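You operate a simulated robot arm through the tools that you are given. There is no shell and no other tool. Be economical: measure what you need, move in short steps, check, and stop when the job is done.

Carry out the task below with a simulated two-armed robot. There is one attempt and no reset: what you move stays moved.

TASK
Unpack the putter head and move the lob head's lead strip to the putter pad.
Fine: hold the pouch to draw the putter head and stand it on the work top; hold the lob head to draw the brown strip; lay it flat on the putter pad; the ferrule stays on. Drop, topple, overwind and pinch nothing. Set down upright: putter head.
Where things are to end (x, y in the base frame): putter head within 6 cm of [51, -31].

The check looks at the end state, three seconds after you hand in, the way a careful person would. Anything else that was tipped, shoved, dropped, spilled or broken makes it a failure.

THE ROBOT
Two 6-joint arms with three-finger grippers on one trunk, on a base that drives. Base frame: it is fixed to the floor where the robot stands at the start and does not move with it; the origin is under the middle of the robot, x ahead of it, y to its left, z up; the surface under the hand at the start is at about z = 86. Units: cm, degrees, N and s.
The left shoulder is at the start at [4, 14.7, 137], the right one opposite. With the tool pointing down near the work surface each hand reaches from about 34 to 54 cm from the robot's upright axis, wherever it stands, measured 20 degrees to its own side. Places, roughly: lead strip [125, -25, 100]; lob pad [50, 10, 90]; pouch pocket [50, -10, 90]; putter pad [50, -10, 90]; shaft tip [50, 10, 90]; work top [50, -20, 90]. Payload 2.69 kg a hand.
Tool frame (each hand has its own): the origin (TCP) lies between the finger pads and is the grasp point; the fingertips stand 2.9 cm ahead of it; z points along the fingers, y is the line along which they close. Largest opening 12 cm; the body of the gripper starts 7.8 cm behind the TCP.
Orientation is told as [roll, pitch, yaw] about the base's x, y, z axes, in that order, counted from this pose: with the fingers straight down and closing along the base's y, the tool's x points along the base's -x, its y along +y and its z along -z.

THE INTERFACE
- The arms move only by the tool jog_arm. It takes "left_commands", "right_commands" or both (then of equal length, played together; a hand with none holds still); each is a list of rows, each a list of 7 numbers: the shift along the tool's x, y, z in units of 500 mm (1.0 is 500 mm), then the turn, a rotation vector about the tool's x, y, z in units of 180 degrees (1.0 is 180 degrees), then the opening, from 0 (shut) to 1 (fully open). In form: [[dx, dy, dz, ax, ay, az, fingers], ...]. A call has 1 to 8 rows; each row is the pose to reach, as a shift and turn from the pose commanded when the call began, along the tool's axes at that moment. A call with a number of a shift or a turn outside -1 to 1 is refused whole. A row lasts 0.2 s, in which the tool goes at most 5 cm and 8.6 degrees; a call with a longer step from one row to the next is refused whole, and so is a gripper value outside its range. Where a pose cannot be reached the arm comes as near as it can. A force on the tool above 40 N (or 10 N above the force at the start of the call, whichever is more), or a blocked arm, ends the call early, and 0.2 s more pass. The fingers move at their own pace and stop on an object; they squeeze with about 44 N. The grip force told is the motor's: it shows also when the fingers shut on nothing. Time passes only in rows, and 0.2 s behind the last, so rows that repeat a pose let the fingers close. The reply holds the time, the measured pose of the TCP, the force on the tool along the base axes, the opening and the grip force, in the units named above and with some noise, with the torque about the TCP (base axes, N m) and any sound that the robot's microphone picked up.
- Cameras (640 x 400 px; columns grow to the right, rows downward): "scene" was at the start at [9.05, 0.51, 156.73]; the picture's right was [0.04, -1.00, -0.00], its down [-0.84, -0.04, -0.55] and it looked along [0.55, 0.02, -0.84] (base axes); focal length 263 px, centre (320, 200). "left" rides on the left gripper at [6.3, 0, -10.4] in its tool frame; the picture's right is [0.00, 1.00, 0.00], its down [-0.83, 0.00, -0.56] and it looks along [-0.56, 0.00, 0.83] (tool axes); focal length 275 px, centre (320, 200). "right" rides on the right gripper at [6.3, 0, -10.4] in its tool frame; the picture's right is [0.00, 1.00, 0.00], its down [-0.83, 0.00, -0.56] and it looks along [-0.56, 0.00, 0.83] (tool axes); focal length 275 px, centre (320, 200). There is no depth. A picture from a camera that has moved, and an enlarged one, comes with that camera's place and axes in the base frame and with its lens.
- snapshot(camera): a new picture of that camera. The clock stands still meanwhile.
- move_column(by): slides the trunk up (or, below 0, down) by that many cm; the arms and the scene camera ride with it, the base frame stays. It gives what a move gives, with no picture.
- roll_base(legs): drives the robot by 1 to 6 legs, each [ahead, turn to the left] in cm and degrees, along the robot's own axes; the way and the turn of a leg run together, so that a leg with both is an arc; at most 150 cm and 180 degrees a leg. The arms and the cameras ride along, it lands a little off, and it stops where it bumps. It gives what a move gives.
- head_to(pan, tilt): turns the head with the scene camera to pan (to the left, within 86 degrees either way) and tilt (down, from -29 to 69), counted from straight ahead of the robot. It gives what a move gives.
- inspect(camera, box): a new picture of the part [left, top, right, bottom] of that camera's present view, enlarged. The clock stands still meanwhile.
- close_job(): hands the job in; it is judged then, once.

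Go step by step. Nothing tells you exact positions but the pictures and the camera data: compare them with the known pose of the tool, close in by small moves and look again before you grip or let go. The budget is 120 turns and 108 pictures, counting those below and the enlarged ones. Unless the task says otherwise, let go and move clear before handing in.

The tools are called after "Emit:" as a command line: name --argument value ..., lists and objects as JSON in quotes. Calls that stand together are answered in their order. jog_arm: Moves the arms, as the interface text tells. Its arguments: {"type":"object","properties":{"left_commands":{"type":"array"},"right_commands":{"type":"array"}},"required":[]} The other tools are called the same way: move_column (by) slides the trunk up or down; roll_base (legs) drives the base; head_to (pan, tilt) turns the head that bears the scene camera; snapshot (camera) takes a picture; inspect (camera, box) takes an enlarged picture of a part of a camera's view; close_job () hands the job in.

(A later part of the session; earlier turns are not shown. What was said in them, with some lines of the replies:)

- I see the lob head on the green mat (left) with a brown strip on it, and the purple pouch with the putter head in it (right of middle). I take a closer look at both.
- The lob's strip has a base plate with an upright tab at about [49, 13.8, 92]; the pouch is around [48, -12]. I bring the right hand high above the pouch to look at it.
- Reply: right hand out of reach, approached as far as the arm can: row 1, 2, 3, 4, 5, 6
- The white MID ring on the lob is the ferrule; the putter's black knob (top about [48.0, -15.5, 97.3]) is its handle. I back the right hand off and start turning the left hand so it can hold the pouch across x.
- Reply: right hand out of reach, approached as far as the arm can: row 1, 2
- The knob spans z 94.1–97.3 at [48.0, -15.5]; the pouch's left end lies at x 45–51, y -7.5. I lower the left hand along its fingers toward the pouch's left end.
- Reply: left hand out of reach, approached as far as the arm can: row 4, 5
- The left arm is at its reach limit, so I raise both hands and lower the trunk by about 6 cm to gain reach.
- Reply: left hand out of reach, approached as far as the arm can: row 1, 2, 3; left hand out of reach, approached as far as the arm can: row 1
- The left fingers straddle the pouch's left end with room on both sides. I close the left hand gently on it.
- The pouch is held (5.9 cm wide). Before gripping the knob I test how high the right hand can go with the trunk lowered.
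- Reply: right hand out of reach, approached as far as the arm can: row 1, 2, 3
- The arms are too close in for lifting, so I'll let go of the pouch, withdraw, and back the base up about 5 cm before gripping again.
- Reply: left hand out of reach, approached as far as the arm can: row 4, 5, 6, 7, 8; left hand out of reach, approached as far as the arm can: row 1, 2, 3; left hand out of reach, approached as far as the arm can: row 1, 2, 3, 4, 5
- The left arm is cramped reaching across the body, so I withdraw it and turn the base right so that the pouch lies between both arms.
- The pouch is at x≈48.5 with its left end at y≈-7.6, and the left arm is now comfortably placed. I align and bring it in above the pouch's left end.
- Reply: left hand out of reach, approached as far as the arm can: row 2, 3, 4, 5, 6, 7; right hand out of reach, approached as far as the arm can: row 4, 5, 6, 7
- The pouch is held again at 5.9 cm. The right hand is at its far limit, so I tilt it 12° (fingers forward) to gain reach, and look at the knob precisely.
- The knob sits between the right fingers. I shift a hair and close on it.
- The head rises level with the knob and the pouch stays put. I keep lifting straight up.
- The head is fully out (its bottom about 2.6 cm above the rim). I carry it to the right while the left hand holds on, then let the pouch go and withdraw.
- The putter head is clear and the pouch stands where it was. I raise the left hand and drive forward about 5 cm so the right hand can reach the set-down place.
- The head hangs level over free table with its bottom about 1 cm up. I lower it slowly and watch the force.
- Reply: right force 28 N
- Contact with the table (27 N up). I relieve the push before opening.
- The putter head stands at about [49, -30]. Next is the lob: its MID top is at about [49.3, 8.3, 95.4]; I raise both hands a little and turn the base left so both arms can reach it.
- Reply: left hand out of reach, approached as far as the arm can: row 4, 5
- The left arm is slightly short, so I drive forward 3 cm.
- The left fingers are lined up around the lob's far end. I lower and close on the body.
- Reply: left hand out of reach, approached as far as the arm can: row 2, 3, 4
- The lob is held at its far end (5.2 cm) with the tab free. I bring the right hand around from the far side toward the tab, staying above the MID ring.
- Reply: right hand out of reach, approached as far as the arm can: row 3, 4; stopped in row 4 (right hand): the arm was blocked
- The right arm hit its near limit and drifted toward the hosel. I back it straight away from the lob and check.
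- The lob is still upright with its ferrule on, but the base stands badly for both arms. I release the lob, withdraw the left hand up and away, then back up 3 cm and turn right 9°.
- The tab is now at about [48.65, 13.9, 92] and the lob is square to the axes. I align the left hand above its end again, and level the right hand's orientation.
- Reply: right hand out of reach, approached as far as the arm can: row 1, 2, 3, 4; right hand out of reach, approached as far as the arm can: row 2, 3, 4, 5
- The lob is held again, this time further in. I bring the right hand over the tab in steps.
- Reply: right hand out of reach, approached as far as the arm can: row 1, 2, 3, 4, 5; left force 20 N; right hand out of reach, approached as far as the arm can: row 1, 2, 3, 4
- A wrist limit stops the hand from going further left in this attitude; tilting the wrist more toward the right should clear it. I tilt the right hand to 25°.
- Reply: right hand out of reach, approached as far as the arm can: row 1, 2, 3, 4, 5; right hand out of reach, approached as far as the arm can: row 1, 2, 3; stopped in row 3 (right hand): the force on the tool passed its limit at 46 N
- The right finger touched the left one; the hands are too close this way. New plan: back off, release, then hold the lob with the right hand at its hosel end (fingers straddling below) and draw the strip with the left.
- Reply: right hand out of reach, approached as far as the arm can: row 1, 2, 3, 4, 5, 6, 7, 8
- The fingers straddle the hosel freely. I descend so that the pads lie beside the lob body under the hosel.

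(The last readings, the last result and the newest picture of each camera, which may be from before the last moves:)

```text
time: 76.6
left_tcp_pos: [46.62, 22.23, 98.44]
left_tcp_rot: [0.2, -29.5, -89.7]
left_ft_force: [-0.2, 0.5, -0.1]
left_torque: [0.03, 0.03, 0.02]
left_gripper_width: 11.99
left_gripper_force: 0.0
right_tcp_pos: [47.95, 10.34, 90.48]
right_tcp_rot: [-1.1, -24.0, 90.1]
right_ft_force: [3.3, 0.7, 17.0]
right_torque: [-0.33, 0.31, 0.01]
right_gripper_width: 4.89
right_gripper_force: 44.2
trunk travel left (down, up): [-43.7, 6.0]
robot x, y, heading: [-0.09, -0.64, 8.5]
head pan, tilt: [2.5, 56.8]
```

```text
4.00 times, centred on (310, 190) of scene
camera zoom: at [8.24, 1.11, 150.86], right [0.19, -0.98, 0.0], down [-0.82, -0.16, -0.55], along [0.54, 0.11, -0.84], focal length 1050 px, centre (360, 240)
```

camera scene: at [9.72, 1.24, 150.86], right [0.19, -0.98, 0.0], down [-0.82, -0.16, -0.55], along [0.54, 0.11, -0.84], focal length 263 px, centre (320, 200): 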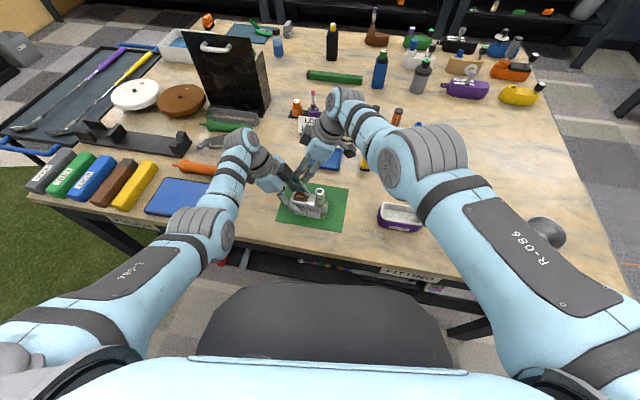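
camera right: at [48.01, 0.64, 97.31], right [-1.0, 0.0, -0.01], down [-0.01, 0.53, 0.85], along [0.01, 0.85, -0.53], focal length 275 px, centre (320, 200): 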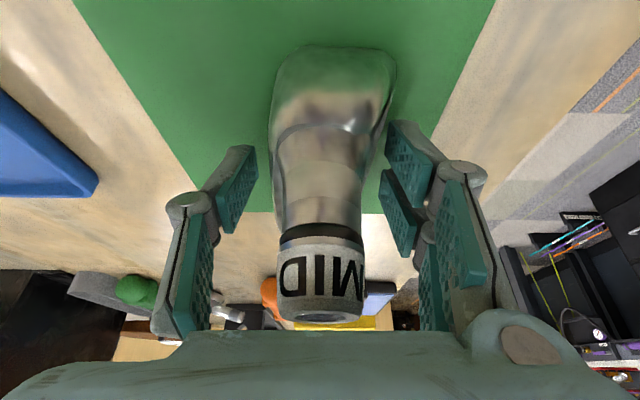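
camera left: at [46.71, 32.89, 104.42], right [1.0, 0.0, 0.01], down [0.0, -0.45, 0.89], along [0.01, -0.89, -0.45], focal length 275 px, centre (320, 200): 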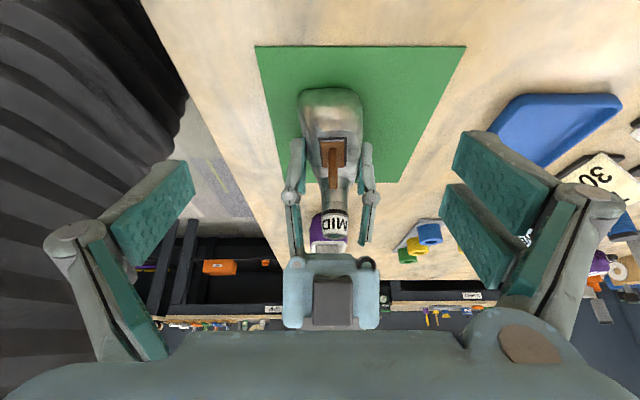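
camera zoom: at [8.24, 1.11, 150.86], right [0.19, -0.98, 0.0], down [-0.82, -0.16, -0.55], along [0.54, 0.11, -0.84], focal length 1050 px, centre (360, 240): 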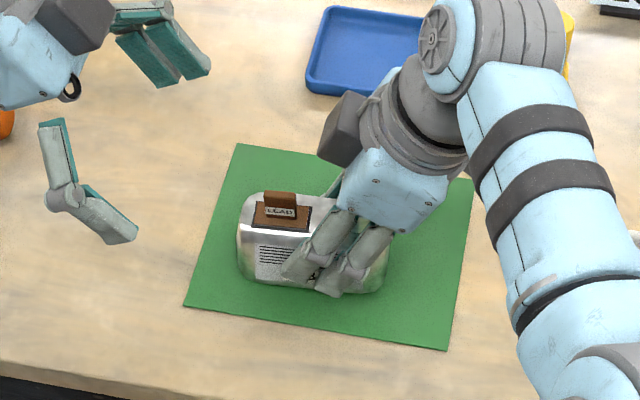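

The right hand holds the lob under the hosel, and the tab is fully free. I ease the right hand's load and bring the left hand, with fingers partly closed, above the tab.

Emit:
jog_arm --right_commands '[[-0.0012, 0, -0.0027, 0, 0, 0, 0.34], [-0.0012, 0, -0.0027, 0, 0, 0, 0.34], [-0.0012, 0, -0.0027, 0, 0, 0, 0.34], [-0.0012, 0, -0.0027, 0, 0, 0, 0.34]]' --left_commands '[[-0.027, 0.008, 0.018, 0, 0, 0, 0.6], [-0.054, 0.017, 0.037, 0, 0, 0, 0.3], [-0.081, 0.025, 0.055, 0, 0, 0, 0.3], [-0.081, 0.025, 0.055, 0, 0, 0, 0.3]]'

Emit:
snapshot --camera "left"

```text
time: 77.6
left_tcp_pos: [48.03, 17.4, 97.94]
left_tcp_rot: [0.2, -29.6, -89.6]
left_ft_force: [0.0, 0.5, 0.8]
left_torque: [-0.01, 0.01, -0.02]
left_gripper_width: 3.59
left_gripper_force: 0.0
right_tcp_pos: [47.86, 10.53, 90.41]
right_tcp_rot: [-0.9, -23.9, 90.0]
right_ft_force: [1.5, 2.6, 12.6]
right_torque: [-0.17, 0.26, -0.05]
right_gripper_width: 4.85
right_gripper_force: 44.2
trunk travel left (down, up): [-43.7, 6.0]
robot x, y, heading: [-0.52, -0.55, 8.3]
head pan, tilt: [2.5, 56.8]
```

```text
17 pictures are left
camera left: at [48.08, 28.08, 104.0], right [1.0, 0.0, 0.01], down [0.0, -0.45, 0.89], along [0.01, -0.89, -0.45], focal length 275 px, centre (320, 200)
```

left: 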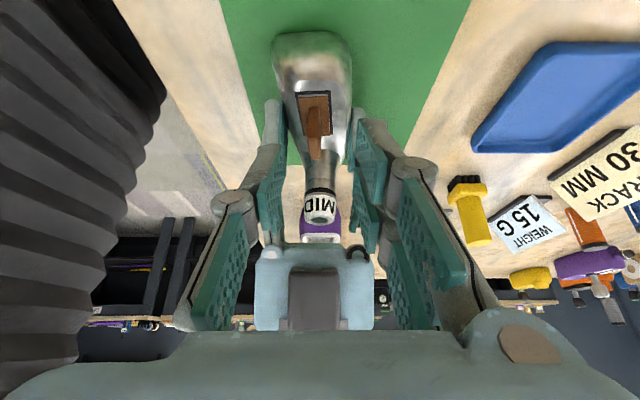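

Emit:
inspect --camera "left" --box '[260, 70, 380, 180]'

```text
3.64 times, centred on (320, 125) of left
camera zoom: at [48.08, 28.08, 104.0], right [1.0, 0.0, 0.01], down [0.0, -0.45, 0.89], along [0.01, -0.89, -0.45], focal length 1001 px, centre (320, 473)
```

zoom: 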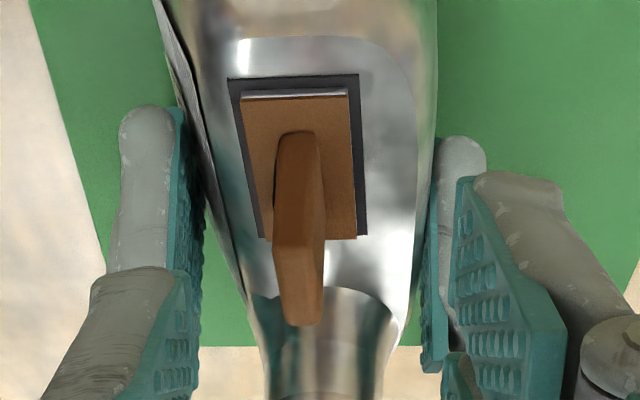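

Emit:
jog_arm --left_commands '[[-0.001, -0.004, 0.03, 0, 0, 0, 0.3], [-0.002, -0.004, 0.06, 0, 0, 0, 0.3], [-0.003, -0.004, 0.08, 0, 0, 0, 0.3], [-0.0037, -0.004, 0.095, 0, 0, 0, 0.3], [-0.0037, -0.004, 0.095, 0, 0, 0, 0.3]]'

Emit:
inspect --camera "left" --box '[220, 80, 420, 240]'

```text
time: 78.8
left_tcp_pos: [47.78, 14.79, 94.09]
left_tcp_rot: [0.2, -29.6, -89.8]
left_ft_force: [2.2, 1.6, 2.3]
left_torque: [0.04, -0.14, 0.0]
left_gripper_width: 3.79
left_gripper_force: 1.5
right_tcp_pos: [47.73, 10.31, 90.53]
right_tcp_rot: [-0.9, -24.0, 90.0]
right_ft_force: [-2.0, 0.6, 12.0]
right_torque: [-0.32, 0.38, 0.06]
right_gripper_width: 4.84
right_gripper_force: 44.0
trunk travel left (down, up): [-43.7, 6.0]
robot x, y, heading: [-0.44, -1.04, 8.8]
head pan, tilt: [2.5, 56.8]
```

```text
2.50 times, centred on (320, 160) of left
camera zoom: at [47.83, 25.46, 100.01], right [1.0, 0.0, 0.01], down [0.0, -0.45, 0.89], along [0.01, -0.89, -0.45], focal length 688 px, centre (320, 300)
```

zoom: 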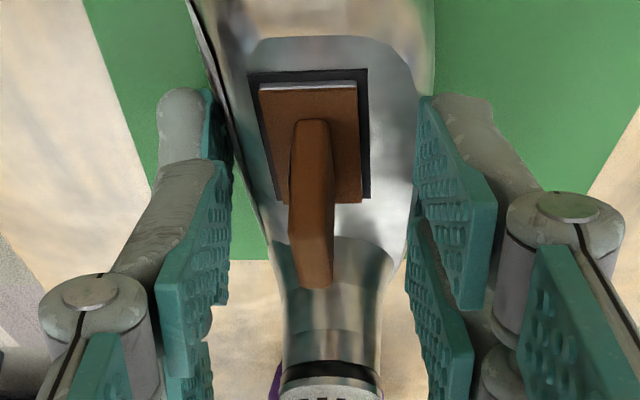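

Emit:
jog_arm --left_commands '[[0.001, -0.003, -0.004, 0, 0, 0, 0.3], [0.001, -0.003, -0.004, 0, 0, 0, 0.2], [0.001, -0.003, -0.004, 0, 0, 0, 0.1], [0.001, -0.003, -0.004, 0, 0, 0, 0.03], [0.001, -0.003, -0.004, 0, 0, 0, 0.03]]'

Emit:
inspect --camera "left" --box '[220, 80, 420, 240]'

```text
time: 80.0
left_tcp_pos: [47.6, 15.0, 94.39]
left_tcp_rot: [0.9, -29.6, -89.8]
left_ft_force: [30.3, 11.2, 10.8]
left_torque: [0.37, -1.18, -0.05]
left_gripper_width: 2.43
left_gripper_force: 15.4
right_tcp_pos: [47.63, 10.35, 90.41]
right_tcp_rot: [-0.8, -23.8, 90.0]
right_ft_force: [-27.3, -7.8, 18.1]
right_torque: [-0.82, 0.56, 1.28]
right_gripper_width: 4.8
right_gripper_force: 43.4
trunk travel left (down, up): [-43.7, 6.0]
robot x, y, heading: [-0.72, -0.48, 8.7]
head pan, tilt: [2.5, 56.8]
```

```text
2.50 times, centred on (320, 160) of left
camera zoom: at [47.65, 25.66, 100.38], right [1.0, 0.01, 0.01], down [-0.01, -0.45, 0.89], along [0.01, -0.89, -0.45], focal length 688 px, centre (320, 300)
```

zoom: 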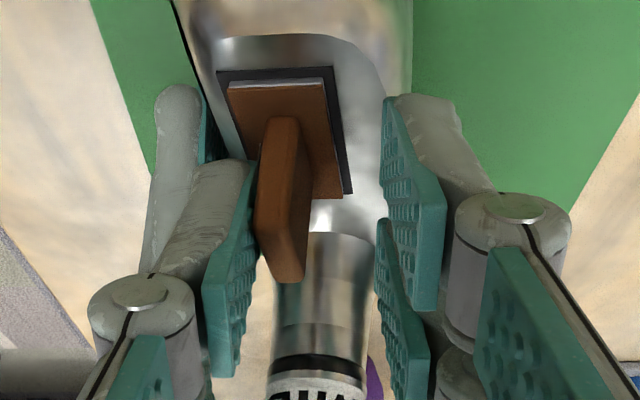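

Emit:
inspect --camera "scene" --box '[260, 150, 350, 220]'

```text
5.71 times, centred on (305, 185) of scene
camera zoom: at [8.05, 1.12, 150.87], right [0.19, -0.98, 0.0], down [-0.82, -0.16, -0.55], along [0.54, 0.11, -0.84], focal length 1500 px, centre (406, 286)
```

zoom: 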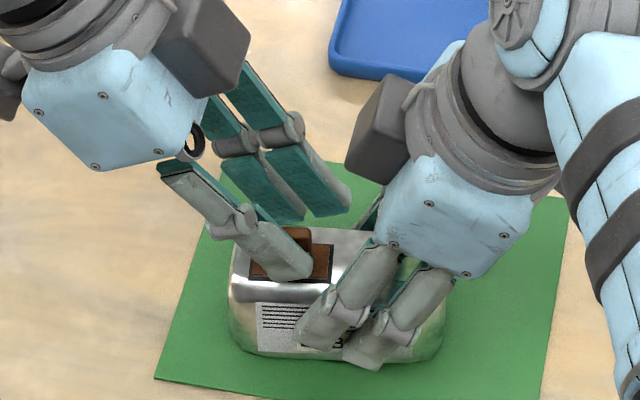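

The fingertips seem to catch on the plate rather than the tab. I open, lift about 1.2 cm and look again.

Emit:
jog_arm --left_commands '[[0, 0, 0, 0, 0, 0, 0.2], [0, 0, 0, 0, 0, 0, 0.3], [-0.006, 0, -0.0105, 0, 0, 0, 0.3], [-0.012, 0, -0.021, 0, 0, 0, 0.3], [-0.012, 0, -0.021, 0, 0, 0, 0.3]]'

Emit:
inspect --camera "left" --box '[220, 80, 420, 240]'

```text
time: 81.2
left_tcp_pos: [47.61, 14.75, 95.43]
left_tcp_rot: [0.3, -29.5, -89.8]
left_ft_force: [0.0, 0.0, 0.3]
left_torque: [0.0, -0.01, 0.04]
left_gripper_width: 3.61
left_gripper_force: 0.0
right_tcp_pos: [47.85, 10.45, 90.48]
right_tcp_rot: [-0.9, -23.8, 90.0]
right_ft_force: [-2.5, -1.6, 7.6]
right_torque: [-0.24, 0.3, 0.01]
right_gripper_width: 4.8
right_gripper_force: 43.9
trunk travel left (down, up): [-43.7, 6.0]
robot x, y, heading: [-0.28, -0.36, 8.5]
head pan, tilt: [2.5, 56.8]
```

```text
2.50 times, centred on (320, 160) of left
camera zoom: at [47.7, 25.53, 101.42], right [1.0, 0.0, 0.01], down [0.0, -0.45, 0.89], along [0.01, -0.89, -0.45], focal length 688 px, centre (320, 300)
```

zoom: 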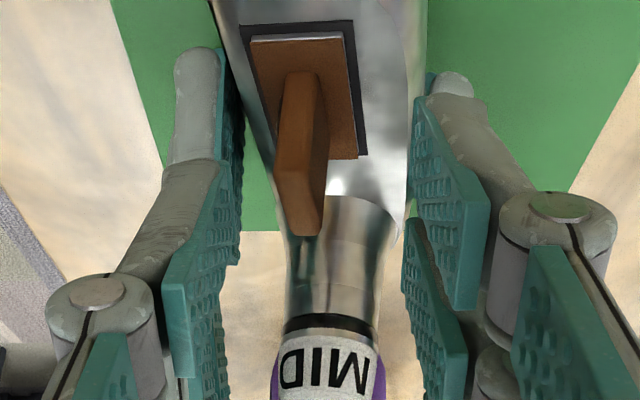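

Emit:
jog_arm --left_commands '[[0.002, -0.007, 0.004, 0, 0, 0, 0.3], [0.0054, -0.007, 0.0096, 0, 0, 0, 0.3], [0.0054, -0.007, 0.0096, 0, 0, 0, 0.2], [0.0054, -0.007, 0.0096, 0, 0, 0, 0.12], [0.0054, -0.007, 0.0096, 0, 0, 0, 0.12]]'

Emit:
inspect --camera "left" --box '[220, 80, 420, 240]'

```text
time: 82.4
left_tcp_pos: [47.31, 14.77, 94.98]
left_tcp_rot: [0.2, -29.6, -89.8]
left_ft_force: [0.0, -0.6, 0.0]
left_torque: [0.02, 0.0, 0.03]
left_gripper_width: 1.45
left_gripper_force: 0.0
right_tcp_pos: [47.92, 10.39, 90.43]
right_tcp_rot: [-1.0, -24.0, 90.0]
right_ft_force: [2.2, -0.6, 13.0]
right_torque: [-0.29, 0.21, 0.03]
right_gripper_width: 4.8
right_gripper_force: 43.9
trunk travel left (down, up): [-43.7, 6.0]
robot x, y, heading: [-0.39, -0.31, 8.5]
head pan, tilt: [2.5, 56.8]
```

```text
2.50 times, centred on (320, 160) of left
camera zoom: at [47.36, 25.58, 100.89], right [1.0, 0.0, 0.01], down [0.0, -0.45, 0.89], along [0.01, -0.89, -0.45], focal length 688 px, centre (320, 300)
```

zoom: 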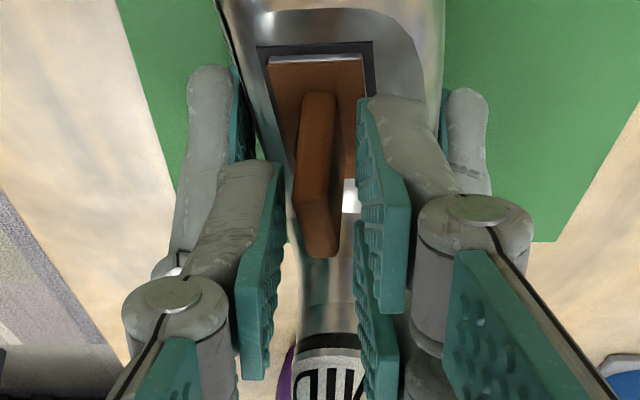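

The tab is centred between the pads with no contact elsewhere. I close on it.

Emit:
jog_arm --left_commands '[[0, 0, 0, 0, 0, 0, 0.08], [0, 0, 0, 0, 0, 0, 0.04], [0, 0, 0, 0, 0, 0, 0.03], [0, 0, 0, 0, 0, 0, 0.03]]'

```text
time: 83.4
left_tcp_pos: [47.35, 14.88, 94.98]
left_tcp_rot: [0.2, -29.7, -89.8]
left_ft_force: [-0.2, 0.8, 0.3]
left_torque: [-0.03, -0.04, 0.01]
left_gripper_width: 0.61
left_gripper_force: 34.0
right_tcp_pos: [47.83, 10.32, 90.43]
right_tcp_rot: [-1.0, -23.9, 90.0]
right_ft_force: [4.0, -0.1, 14.8]
right_torque: [-0.2, 0.27, 0.05]
right_gripper_width: 4.78
right_gripper_force: 44.2
trunk travel left (down, up): [-43.7, 6.0]
robot x, y, heading: [-0.08, -1.01, 8.6]
head pan, tilt: [2.5, 56.8]
```

Emit:
jog_arm --left_commands '[[-0.001, 0, -0.0017, 0, 0, 0, 0], [-0.002, 0, -0.0035, 0, 0, 0, 0], [-0.003, 0, -0.0052, 0, 0, 0, 0], [-0.004, 0, -0.007, 0, 0, 0, 0], [-0.005, 0, -0.0087, 0, 0, 0, 0]]'

Emit:
inspect --camera "left" --box '[220, 80, 420, 240]'

```text
time: 84.6
left_tcp_pos: [47.28, 14.99, 95.29]
left_tcp_rot: [0.3, -29.6, -89.7]
left_ft_force: [0.4, -0.5, -0.3]
left_torque: [0.03, 0.01, 0.01]
left_gripper_width: 0.62
left_gripper_force: 34.0
right_tcp_pos: [47.79, 10.33, 90.47]
right_tcp_rot: [-1.0, -23.9, 90.0]
right_ft_force: [4.0, 0.0, 16.8]
right_torque: [-0.05, 0.31, 0.0]
right_gripper_width: 4.79
right_gripper_force: 44.0
trunk travel left (down, up): [-43.7, 6.0]
robot x, y, heading: [-0.16, -0.83, 8.4]
head pan, tilt: [2.5, 56.8]
```

```text
2.50 times, centred on (320, 160) of left
camera zoom: at [47.38, 25.63, 101.3], right [1.0, 0.0, 0.01], down [0.0, -0.45, 0.89], along [0.01, -0.89, -0.45], focal length 688 px, centre (320, 300)
```

zoom: 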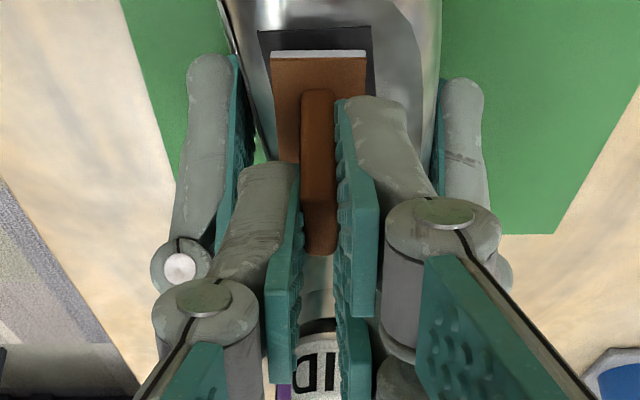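

The strip lifts freely with the tab. I raise it further.

Emit:
jog_arm --left_commands '[[-0.005, 0, -0.0087, 0, 0, 0, 0], [-0.012, 0, -0.021, 0, 0, 0, 0], [-0.02, 0, -0.035, 0, 0, 0, 0], [-0.03, 0, -0.052, 0, 0, 0, 0], [-0.03, 0, -0.052, 0, 0, 0, 0]]'

Emit:
inspect --camera "scene" --box '[250, 140, 370, 230]'

```text
time: 85.8
left_tcp_pos: [47.3, 14.82, 98.13]
left_tcp_rot: [0.1, -29.5, -89.7]
left_ft_force: [0.3, -0.4, -0.2]
left_torque: [0.0, -0.01, 0.0]
left_gripper_width: 0.61
left_gripper_force: 34.1
right_tcp_pos: [47.84, 10.35, 90.4]
right_tcp_rot: [-0.9, -23.9, 90.0]
right_ft_force: [2.9, -0.2, 17.6]
right_torque: [0.12, 0.32, 0.02]
right_gripper_width: 4.81
right_gripper_force: 43.9
trunk travel left (down, up): [-43.7, 6.0]
robot x, y, heading: [-0.24, -0.69, 8.3]
head pan, tilt: [2.5, 56.8]
```

```text
4.44 times, centred on (310, 185) of scene
camera zoom: at [8.26, 1.04, 150.85], right [0.19, -0.98, 0.0], down [-0.82, -0.16, -0.55], along [0.54, 0.11, -0.84], focal length 1167 px, centre (364, 267)
```

zoom: 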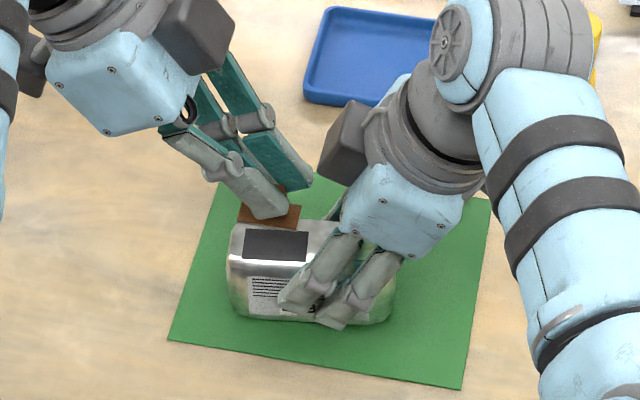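

The strip is off and held level by the left hand. I move it clear, then release the lob and withdraw the right hand straight back along its fingers.

Emit:
jog_arm --left_commands '[[0.03, 0, -0.01, 0, 0, 0, 0], [0.07, 0, -0.02, 0, 0, 0, 0], [0.1, 0, -0.025, 0, 0, 0, 0], [0.1, 0, -0.025, 0, 0, 0, 0], [0.1, 0, -0.025, 0, 0, 0, 0], [0.1, 0, -0.025, 0, 0, 0, 0], [0.1, 0, -0.025, 0, 0, 0, 0], [0.1, 0, -0.025, 0, 0, 0, 0]]' --right_commands '[[-0.0016, 0, -0.0036, 0, 0, 0, 0.34], [-0.0016, 0, -0.0036, 0, 0, 0, 0.6], [-0.0016, 0, -0.0036, 0, 0, 0, 1], [-0.0016, 0, -0.0036, 0, 0, 0, 1], [0, 0, -0.05, 0, 0, 0, 1], [0, 0, -0.11, 0, 0, 0, 1], [0, 0, -0.17, 0, 0, 0, 1], [0, 0, -0.19, 0, 0, 0, 1]]'

Emit:
snapshot --camera "scene"

```text
time: 87.6
left_tcp_pos: [47.36, 19.83, 97.02]
left_tcp_rot: [0.1, -29.7, -89.6]
left_ft_force: [0.6, 0.2, -0.5]
left_torque: [-0.02, -0.02, 0.0]
left_gripper_width: 0.59
left_gripper_force: 34.1
right_tcp_pos: [47.35, 7.0, 99.04]
right_tcp_rot: [-0.6, -24.2, 90.2]
right_ft_force: [0.1, -0.2, 0.0]
right_torque: [0.01, 0.03, 0.0]
right_gripper_width: 11.96
right_gripper_force: 0.1
trunk travel left (down, up): [-43.7, 6.0]
robot x, y, heading: [-0.37, -1.12, 8.3]
head pan, tilt: [2.5, 56.8]
```

```text
8 pictures are left
camera scene: at [8.45, 1.11, 150.84], right [0.19, -0.98, 0.0], down [-0.82, -0.16, -0.55], along [0.54, 0.11, -0.84], focal length 263 px, centre (320, 200)
```

scene: 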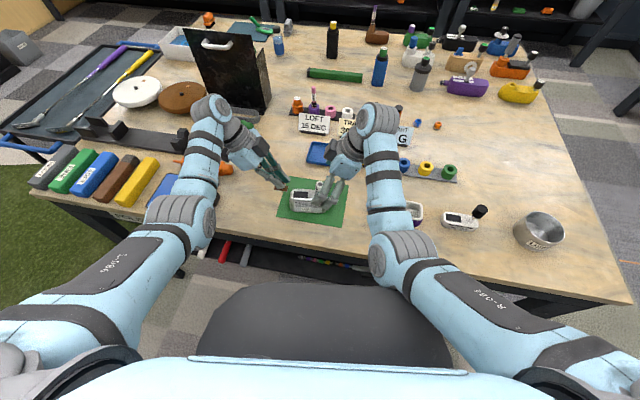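

The lob stands upright with its ferrule on, and the left hand holds the strip. I now move the right hand out of the way and raise the left before re-parking the base in front of the putter.

Emit:
jog_arm --right_commands '[[-0.02, 0, -0.046, 0, 0, 0, 1], [0.05, -0.02, -0.08, 0, 0, 0, 0.6], [0.12, -0.04, -0.11, 0, 0, 0, 0.3], [0.19, -0.065, -0.14, 0, 0, 0, 0.2], [0.265, -0.09, -0.175, 0, 0, 0, 0.2], [0.349, -0.114, -0.21, 0, 0, 0, 0.2], [0.349, -0.114, -0.21, 0, 0, 0, 0.2]]' --left_commands '[[-0.006, 0, -0.011, 0, 0, 0, 0], [-0.013, 0, -0.023, 0, 0, 0, 0], [-0.02, 0, -0.035, 0, 0, 0, 0], [-0.026, 0, -0.047, 0, 0, 0, 0], [-0.033, 0, -0.058, 0, 0, 0, 0], [-0.039, 0, -0.07, 0, 0, 0, 0], [-0.039, 0, -0.07, 0, 0, 0, 0]]'

```text
time: 89.2
left_tcp_pos: [47.34, 19.93, 100.95]
left_tcp_rot: [0.1, -29.6, -89.7]
left_ft_force: [0.0, 0.0, -0.3]
left_torque: [0.0, 0.02, -0.04]
left_gripper_width: 0.61
left_gripper_force: 34.0
right_tcp_pos: [53.35, -13.42, 101.56]
right_tcp_rot: [-0.8, -24.1, 90.0]
right_ft_force: [-0.2, -0.4, -0.4]
right_torque: [-0.01, -0.03, -0.01]
right_gripper_width: 2.43
right_gripper_force: 0.1
trunk travel left (down, up): [-43.7, 6.0]
robot x, y, heading: [-0.28, -0.7, 8.5]
head pan, tilt: [2.5, 56.8]
```

Emit:
roll_base --legs '[[-28, 0], [0, -58.5], [24, 0], [0, 50]]'

Emit:
snapshot --camera "scene"

```text
time: 97.4
left_tcp_pos: [37.7, -10.39, 100.96]
left_tcp_rot: [0.1, -29.7, -98.7]
left_ft_force: [0.6, -1.1, 1.2]
left_torque: [0.0, 0.01, 0.0]
left_gripper_width: 0.58
left_gripper_force: 34.1
right_tcp_pos: [38.4, -44.14, 101.56]
right_tcp_rot: [-0.8, -24.0, 81.0]
right_ft_force: [-0.8, -0.2, -0.3]
right_torque: [0.02, 0.01, 0.0]
right_gripper_width: 2.42
right_gripper_force: 0.0
trunk travel left (down, up): [-43.7, 6.0]
robot x, y, heading: [-13.01, -23.32, -0.4]
head pan, tilt: [2.5, 56.8]
```

```text
7 pictures are left
camera scene: at [-3.69, -22.84, 150.84], right [0.03, -1.0, 0.0], down [-0.84, -0.03, -0.55], along [0.55, 0.02, -0.84], focal length 263 px, centre (320, 200)
```

scene: 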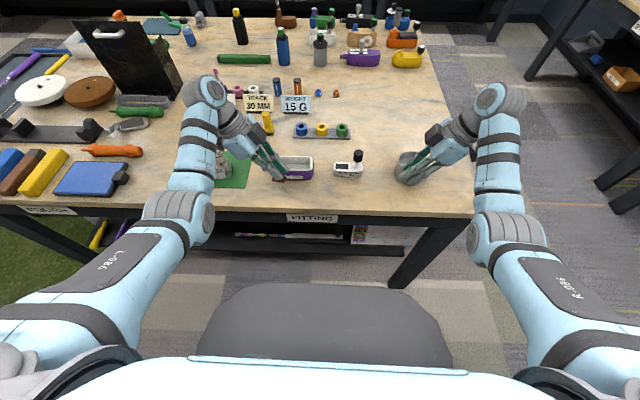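

Everything stands as it was. I drive 12 cm forward; both hands pass above the pouch and cup.

Emit:
roll_base --legs '[[12, 0]]'

Emit:
jog_arm --left_commands '[[0, 0, 0, 0, 0, 0, 0], [0, 0, 0, 0, 0, 0, 0], [0, 0, 0, 0, 0, 0, 0], [0, 0, 0, 0, 0, 0, 0]]'

```text
time: 98.6
left_tcp_pos: [48.73, -10.41, 101.43]
left_tcp_rot: [0.7, -29.5, -99.1]
left_ft_force: [-0.5, -0.5, 0.4]
left_torque: [-0.02, -0.02, 0.04]
left_gripper_width: 0.6
left_gripper_force: 34.2
right_tcp_pos: [49.28, -44.32, 101.96]
right_tcp_rot: [-1.6, -24.0, 81.3]
right_ft_force: [0.3, -0.3, -0.5]
right_torque: [0.01, 0.0, -0.02]
right_gripper_width: 2.38
right_gripper_force: 0.0
trunk travel left (down, up): [-43.7, 6.0]
robot x, y, heading: [-1.04, -23.26, -0.8]
head pan, tilt: [2.5, 56.8]
```

```text
time: 99.6
left_tcp_pos: [49.76, -10.39, 100.83]
left_tcp_rot: [0.1, -29.6, -98.7]
left_ft_force: [-0.2, -1.1, -0.1]
left_torque: [-0.01, 0.01, -0.04]
left_gripper_width: 0.63
left_gripper_force: 34.0
right_tcp_pos: [50.4, -44.31, 101.41]
right_tcp_rot: [-0.8, -24.1, 81.2]
right_ft_force: [-0.5, 0.2, 0.6]
right_torque: [0.0, 0.04, 0.02]
right_gripper_width: 2.41
right_gripper_force: 0.1
trunk travel left (down, up): [-43.7, 6.0]
robot x, y, heading: [-0.77, -23.06, -0.5]
head pan, tilt: [2.5, 56.8]
```

Emit:
jog_arm --left_commands '[[-0.04, 0.006, 0.032, -0.0082, 0, -0.0144, 0], [-0.08, 0.012, 0.063, -0.0164, 0, -0.0288, 0], [-0.12, 0.019, 0.095, -0.0246, 0, -0.0432, 0], [-0.16, 0.025, 0.127, -0.0246, 0, -0.0432, 0], [-0.2, 0.031, 0.158, -0.0246, 0, -0.0432, 0], [-0.239, 0.037, 0.19, -0.0246, 0, -0.0432, 0], [-0.239, 0.037, 0.19, -0.0246, 0, -0.0432, 0]]'

Emit:
inspect --camera "left" --box '[220, 60, 420, 240]'

```text
time: 101.2
left_tcp_pos: [49.17, -25.76, 98.8]
left_tcp_rot: [0.2, -29.6, -89.5]
left_ft_force: [0.0, 0.3, -0.7]
left_torque: [-0.02, 0.02, 0.02]
left_gripper_width: 0.61
left_gripper_force: 34.5
right_tcp_pos: [50.15, -44.15, 101.59]
right_tcp_rot: [-0.9, -24.2, 81.1]
right_ft_force: [-0.4, -0.4, 0.5]
right_torque: [-0.01, -0.01, 0.01]
right_gripper_width: 2.42
right_gripper_force: 0.0
trunk travel left (down, up): [-43.7, 6.0]
robot x, y, heading: [-1.15, -23.01, -0.6]
head pan, tilt: [2.5, 56.8]
```

```text
2.22 times, centred on (320, 150) of left
camera zoom: at [49.21, -15.04, 104.65], right [1.0, 0.0, 0.0], down [0.0, -0.45, 0.89], along [0.0, -0.89, -0.45], focal length 612 px, centre (320, 311)
```

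zoom: 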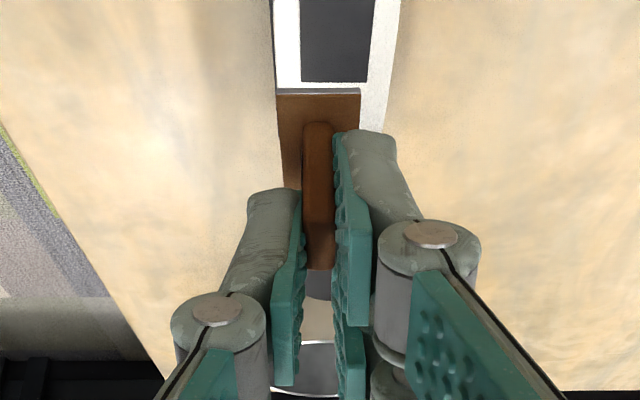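

The plate sits level in the hand; the pad is centred near [49.7, -27.65]. I shift over it and come down to about 1.5 cm above.

Emit:
jog_arm --left_commands '[[-0.017, 0.005, 0.009, 0, 0, 0, 0], [-0.033, 0.01, 0.019, 0, 0, 0, 0], [-0.02, 0.01, 0.042, 0, 0, 0, 0], [-0.006, 0.01, 0.066, 0, 0, 0, 0], [0.0071, 0.01, 0.0903, 0, 0, 0, 0], [0.0071, 0.01, 0.0903, 0, 0, 0, 0]]'

Emit:
inspect --camera "left" --box '[220, 60, 420, 240]'

```text
time: 102.6
left_tcp_pos: [49.6, -27.59, 94.33]
left_tcp_rot: [0.2, -29.7, -89.6]
left_ft_force: [-0.1, -0.1, -0.1]
left_torque: [0.03, -0.02, 0.05]
left_gripper_width: 0.59
left_gripper_force: 34.1
right_tcp_pos: [50.18, -44.25, 101.55]
right_tcp_rot: [-0.7, -24.2, 81.1]
right_ft_force: [-0.2, -0.8, -0.6]
right_torque: [0.03, -0.03, 0.01]
right_gripper_width: 2.37
right_gripper_force: 0.0
trunk travel left (down, up): [-43.7, 6.0]
robot x, y, heading: [-1.18, -23.16, -0.6]
head pan, tilt: [2.5, 56.8]
```

```text
2.22 times, centred on (320, 150) of left
camera zoom: at [49.74, -16.83, 100.33], right [1.0, 0.0, 0.0], down [0.0, -0.45, 0.89], along [0.0, -0.89, -0.45], focal length 612 px, centre (320, 311)
```

zoom: 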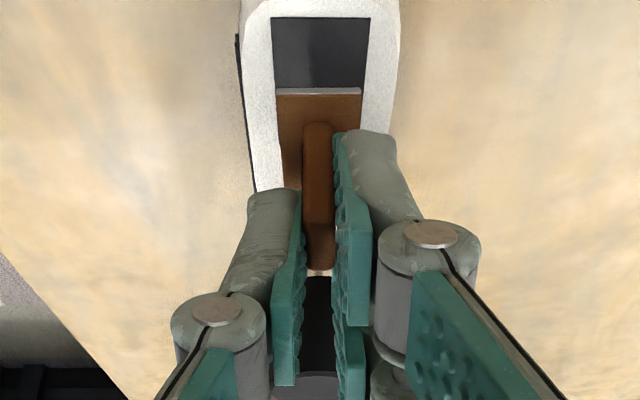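

Emit:
jog_arm --left_commands '[[0.004, 0, 0.007, 0, 0, 0, 0], [0.008, 0, 0.014, 0, 0, 0, 0], [0.0109, 0, 0.0192, 0, 0, 0, 0], [0.0109, 0, 0.0192, 0, 0, 0, 0]]'

Emit:
inspect --camera "left" --box '[260, 50, 380, 150]'

```text
time: 103.6
left_tcp_pos: [49.65, -27.48, 93.31]
left_tcp_rot: [0.2, -29.7, -89.7]
left_ft_force: [-0.3, -0.4, -0.7]
left_torque: [-0.02, 0.02, 0.0]
left_gripper_width: 0.6
left_gripper_force: 33.4
right_tcp_pos: [50.23, -44.25, 101.53]
right_tcp_rot: [-0.8, -24.1, 81.1]
right_ft_force: [0.2, 0.0, -1.1]
right_torque: [0.04, -0.01, -0.02]
right_gripper_width: 2.4
right_gripper_force: 0.0
trunk travel left (down, up): [-43.7, 6.0]
robot x, y, heading: [-0.89, -23.05, -0.7]
head pan, tilt: [2.5, 56.8]
```

```text
4.00 times, centred on (320, 100) of left
camera zoom: at [49.75, -16.82, 99.28], right [1.0, 0.0, 0.01], down [0.0, -0.45, 0.89], along [0.0, -0.89, -0.45], focal length 1101 px, centre (320, 600)
```

zoom: 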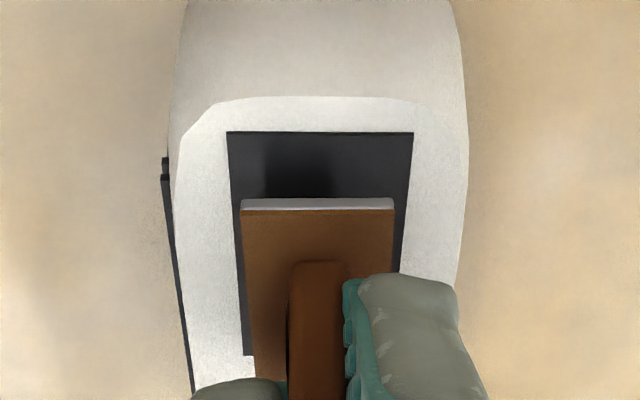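

The plate is square over the pad with an even margin, about 0.75 cm above it. I lower slowly until it touches.

Emit:
jog_arm --left_commands '[[0.0034, 0, 0.0027, 0, 0, 0, 0], [0.0053, 0, 0.0062, 0, 0, 0, 0], [0.0073, 0, 0.0096, 0, 0, 0, 0], [0.0073, 0, 0.0096, 0, 0, 0, 0]]'

```text
time: 104.6
left_tcp_pos: [49.7, -27.4, 92.73]
left_tcp_rot: [0.2, -29.8, -89.8]
left_ft_force: [0.9, 0.4, 4.3]
left_torque: [0.0, 0.0, 0.01]
left_gripper_width: 0.6
left_gripper_force: 34.1
right_tcp_pos: [50.16, -44.31, 101.63]
right_tcp_rot: [-0.9, -24.1, 81.1]
right_ft_force: [-0.5, 0.1, -0.2]
right_torque: [-0.04, -0.02, -0.01]
right_gripper_width: 2.39
right_gripper_force: 0.0
trunk travel left (down, up): [-43.7, 6.0]
robot x, y, heading: [-1.04, -23.05, -0.6]
head pan, tilt: [2.5, 56.8]
```

Emit:
jog_arm --left_commands '[[0.0008, 0, 0.0014, 0, 0, 0, 0], [0.0014, 0, 0.0024, 0, 0, 0, 0], [0.0014, 0, 0.0024, 0, 0, 0, 0]]'

Emit:
inspect --camera "left" --box '[260, 50, 380, 150]'

```text
time: 105.4
left_tcp_pos: [49.58, -27.46, 92.81]
left_tcp_rot: [0.5, -29.7, -89.9]
left_ft_force: [5.1, -0.8, 21.9]
left_torque: [-0.16, -0.12, 0.04]
left_gripper_width: 0.6
left_gripper_force: 34.4
right_tcp_pos: [50.02, -44.25, 101.65]
right_tcp_rot: [-1.0, -24.1, 81.2]
right_ft_force: [-0.5, -0.1, -0.2]
right_torque: [0.01, -0.01, -0.04]
right_gripper_width: 2.41
right_gripper_force: 0.1
trunk travel left (down, up): [-43.7, 6.0]
robot x, y, heading: [-0.84, -23.34, -0.4]
head pan, tilt: [2.5, 56.8]
```

```text
4.00 times, centred on (320, 100) of left
camera zoom: at [49.66, -16.7, 98.73], right [1.0, 0.0, 0.01], down [-0.01, -0.45, 0.9], along [0.01, -0.9, -0.45], focal length 1101 px, centre (320, 600)
```

zoom: 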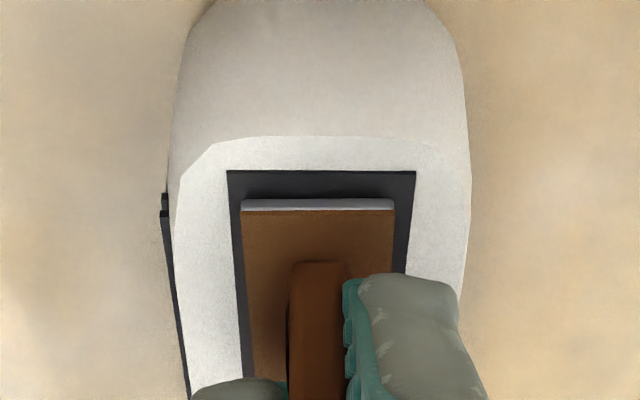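

Contact is firm and the plate lies flat on the pad, but it sits about 1.5 mm too far toward the knob. I lift a touch, shift, and set down again.

Emit:
jog_arm --left_commands '[[-0.002, 0, -0.0045, 0, 0, 0, 0], [-0.0035, 0, -0.0061, 0, 0, 0, 0], [-0.0012, 0, -0.0074, 0, 0, 0, 0], [-0.0012, 0, -0.0074, 0, 0, 0, 0], [0.0003, 0, -0.0048, 0, 0, 0, 0], [0.0013, 0, -0.003, 0, 0, 0, 0], [0.0013, 0, -0.003, 0, 0, 0, 0]]'

```text
time: 107.0
left_tcp_pos: [49.52, -27.26, 92.84]
left_tcp_rot: [0.2, -29.8, -89.8]
left_ft_force: [1.3, -0.8, 11.0]
left_torque: [-0.11, 0.0, 0.04]
left_gripper_width: 0.59
left_gripper_force: 34.3
right_tcp_pos: [50.08, -44.3, 101.64]
right_tcp_rot: [-1.0, -24.1, 81.0]
right_ft_force: [0.8, -0.3, 0.2]
right_torque: [0.04, -0.01, -0.01]
right_gripper_width: 2.42
right_gripper_force: 0.1
trunk travel left (down, up): [-43.7, 6.0]
robot x, y, heading: [-0.57, -23.33, -0.5]
head pan, tilt: [2.5, 56.8]
```

Emit:
inspect --camera "left" --box '[260, 50, 380, 150]'

```text
4.00 times, centred on (320, 100) of left
camera zoom: at [49.69, -16.56, 98.74], right [1.0, 0.0, 0.01], down [-0.01, -0.45, 0.89], along [0.01, -0.89, -0.45], focal length 1101 px, centre (320, 600)
```

zoom: 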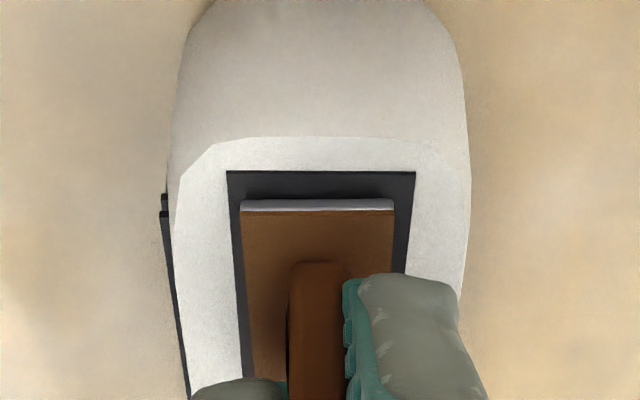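

The strip has settled on the pad, flat and inside its border. I ease the load, open slightly and withdraw along the fingers.

Emit:
jog_arm --left_commands '[[-0.0006, 0, -0.001, 0, 0, 0, 0], [-0.0006, 0, -0.001, 0, 0, 0, 0.08], [-0.0006, 0, -0.001, 0, 0, 0, 0.16], [-0.0006, 0, -0.001, 0, 0, 0, 0.16], [-0.0006, 0, -0.02, 0, 0, 0, 0.16], [-0.0006, 0, -0.06, 0, 0, 0, 0.16], [-0.0006, 0, -0.12, 0, 0, 0, 0.16], [-0.0006, 0, -0.14, 0, 0, 0, 0.16]]'

Emit:
inspect --camera "left" --box '[220, 0, 420, 150]'

```text
time: 108.8
left_tcp_pos: [49.64, -23.7, 98.83]
left_tcp_rot: [0.1, -29.6, -89.6]
left_ft_force: [-0.1, -0.9, -0.8]
left_torque: [0.03, 0.0, -0.02]
left_gripper_width: 1.93
left_gripper_force: 0.1
right_tcp_pos: [50.33, -44.26, 101.48]
right_tcp_rot: [-0.8, -24.1, 81.1]
right_ft_force: [-0.8, -0.6, -0.2]
right_torque: [0.02, 0.02, 0.0]
right_gripper_width: 2.41
right_gripper_force: 0.0
trunk travel left (down, up): [-43.7, 6.0]
robot x, y, heading: [-0.97, -23.16, -0.3]
head pan, tilt: [2.5, 56.8]
```

```text
2.67 times, centred on (320, 75) of left
camera zoom: at [49.67, -13.02, 104.79], right [1.0, 0.0, 0.0], down [0.0, -0.45, 0.89], along [0.0, -0.89, -0.45], focal length 734 px, centre (320, 533)
```

zoom: 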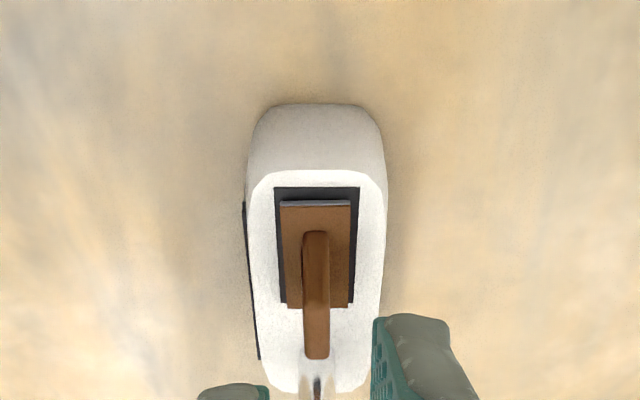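

The strip lies flat on the pad and the putter head stands. I back the robot clear and take a last look.

Emit:
roll_base --legs '[[-12, 0]]'

Emit:
snapshot --camera "scene"

```text
time: 110.1
left_tcp_pos: [38.02, -23.77, 98.7]
left_tcp_rot: [-0.1, -29.6, -89.7]
left_ft_force: [0.5, 0.7, -0.7]
left_torque: [-0.01, 0.02, -0.02]
left_gripper_width: 1.92
left_gripper_force: 0.1
right_tcp_pos: [38.51, -44.29, 101.3]
right_tcp_rot: [-0.6, -24.1, 80.9]
right_ft_force: [-0.3, 1.2, 0.2]
right_torque: [0.0, 0.01, 0.06]
right_gripper_width: 2.4
right_gripper_force: 0.1
trunk travel left (down, up): [-43.7, 6.0]
robot x, y, heading: [-13.16, -23.17, -0.6]
head pan, tilt: [2.5, 56.8]
```

```text
0 pictures are left
camera scene: at [-3.28, -22.8, 150.8], right [0.03, -1.0, 0.0], down [-0.84, -0.03, -0.54], along [0.54, 0.02, -0.84], focal length 263 px, centre (320, 200)
```

scene: 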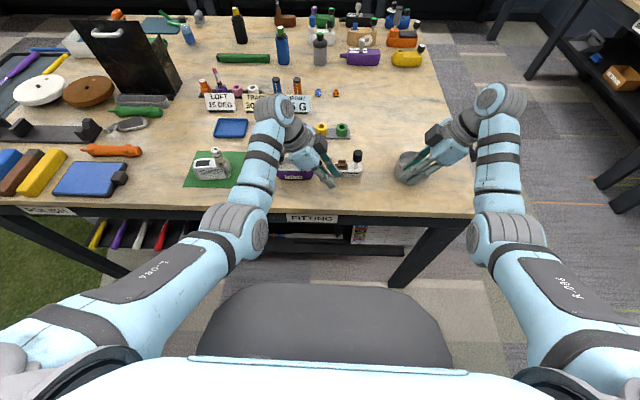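

The putter head is standing with the strip on its pad. The lob is upright with its ferrule on, and the pouch is in place, so I'm handing in.

Emit:
close_job

```text
The job is handed in.
```

I unpacked the putter head and stood it on the work top at about [49.5, -30], within 6 cm of the target. The lead strip lies flat on the putter pad, and the job is handed in.

- **Strip placement:** it is inside the pad's border, but by my estimate only about 1 mm from the pad edge on the knob side.
- **Lob head:** it is upright with its ferrule on. It shifted by up to about half a centimetre on its mat while I was gripping it.
- **Contact during the job:** the right hand was blocked close to the lob's hosel once, and later hit the left hand at about 46 N. I backed off both times. The last picture showed nothing tipped or dropped.
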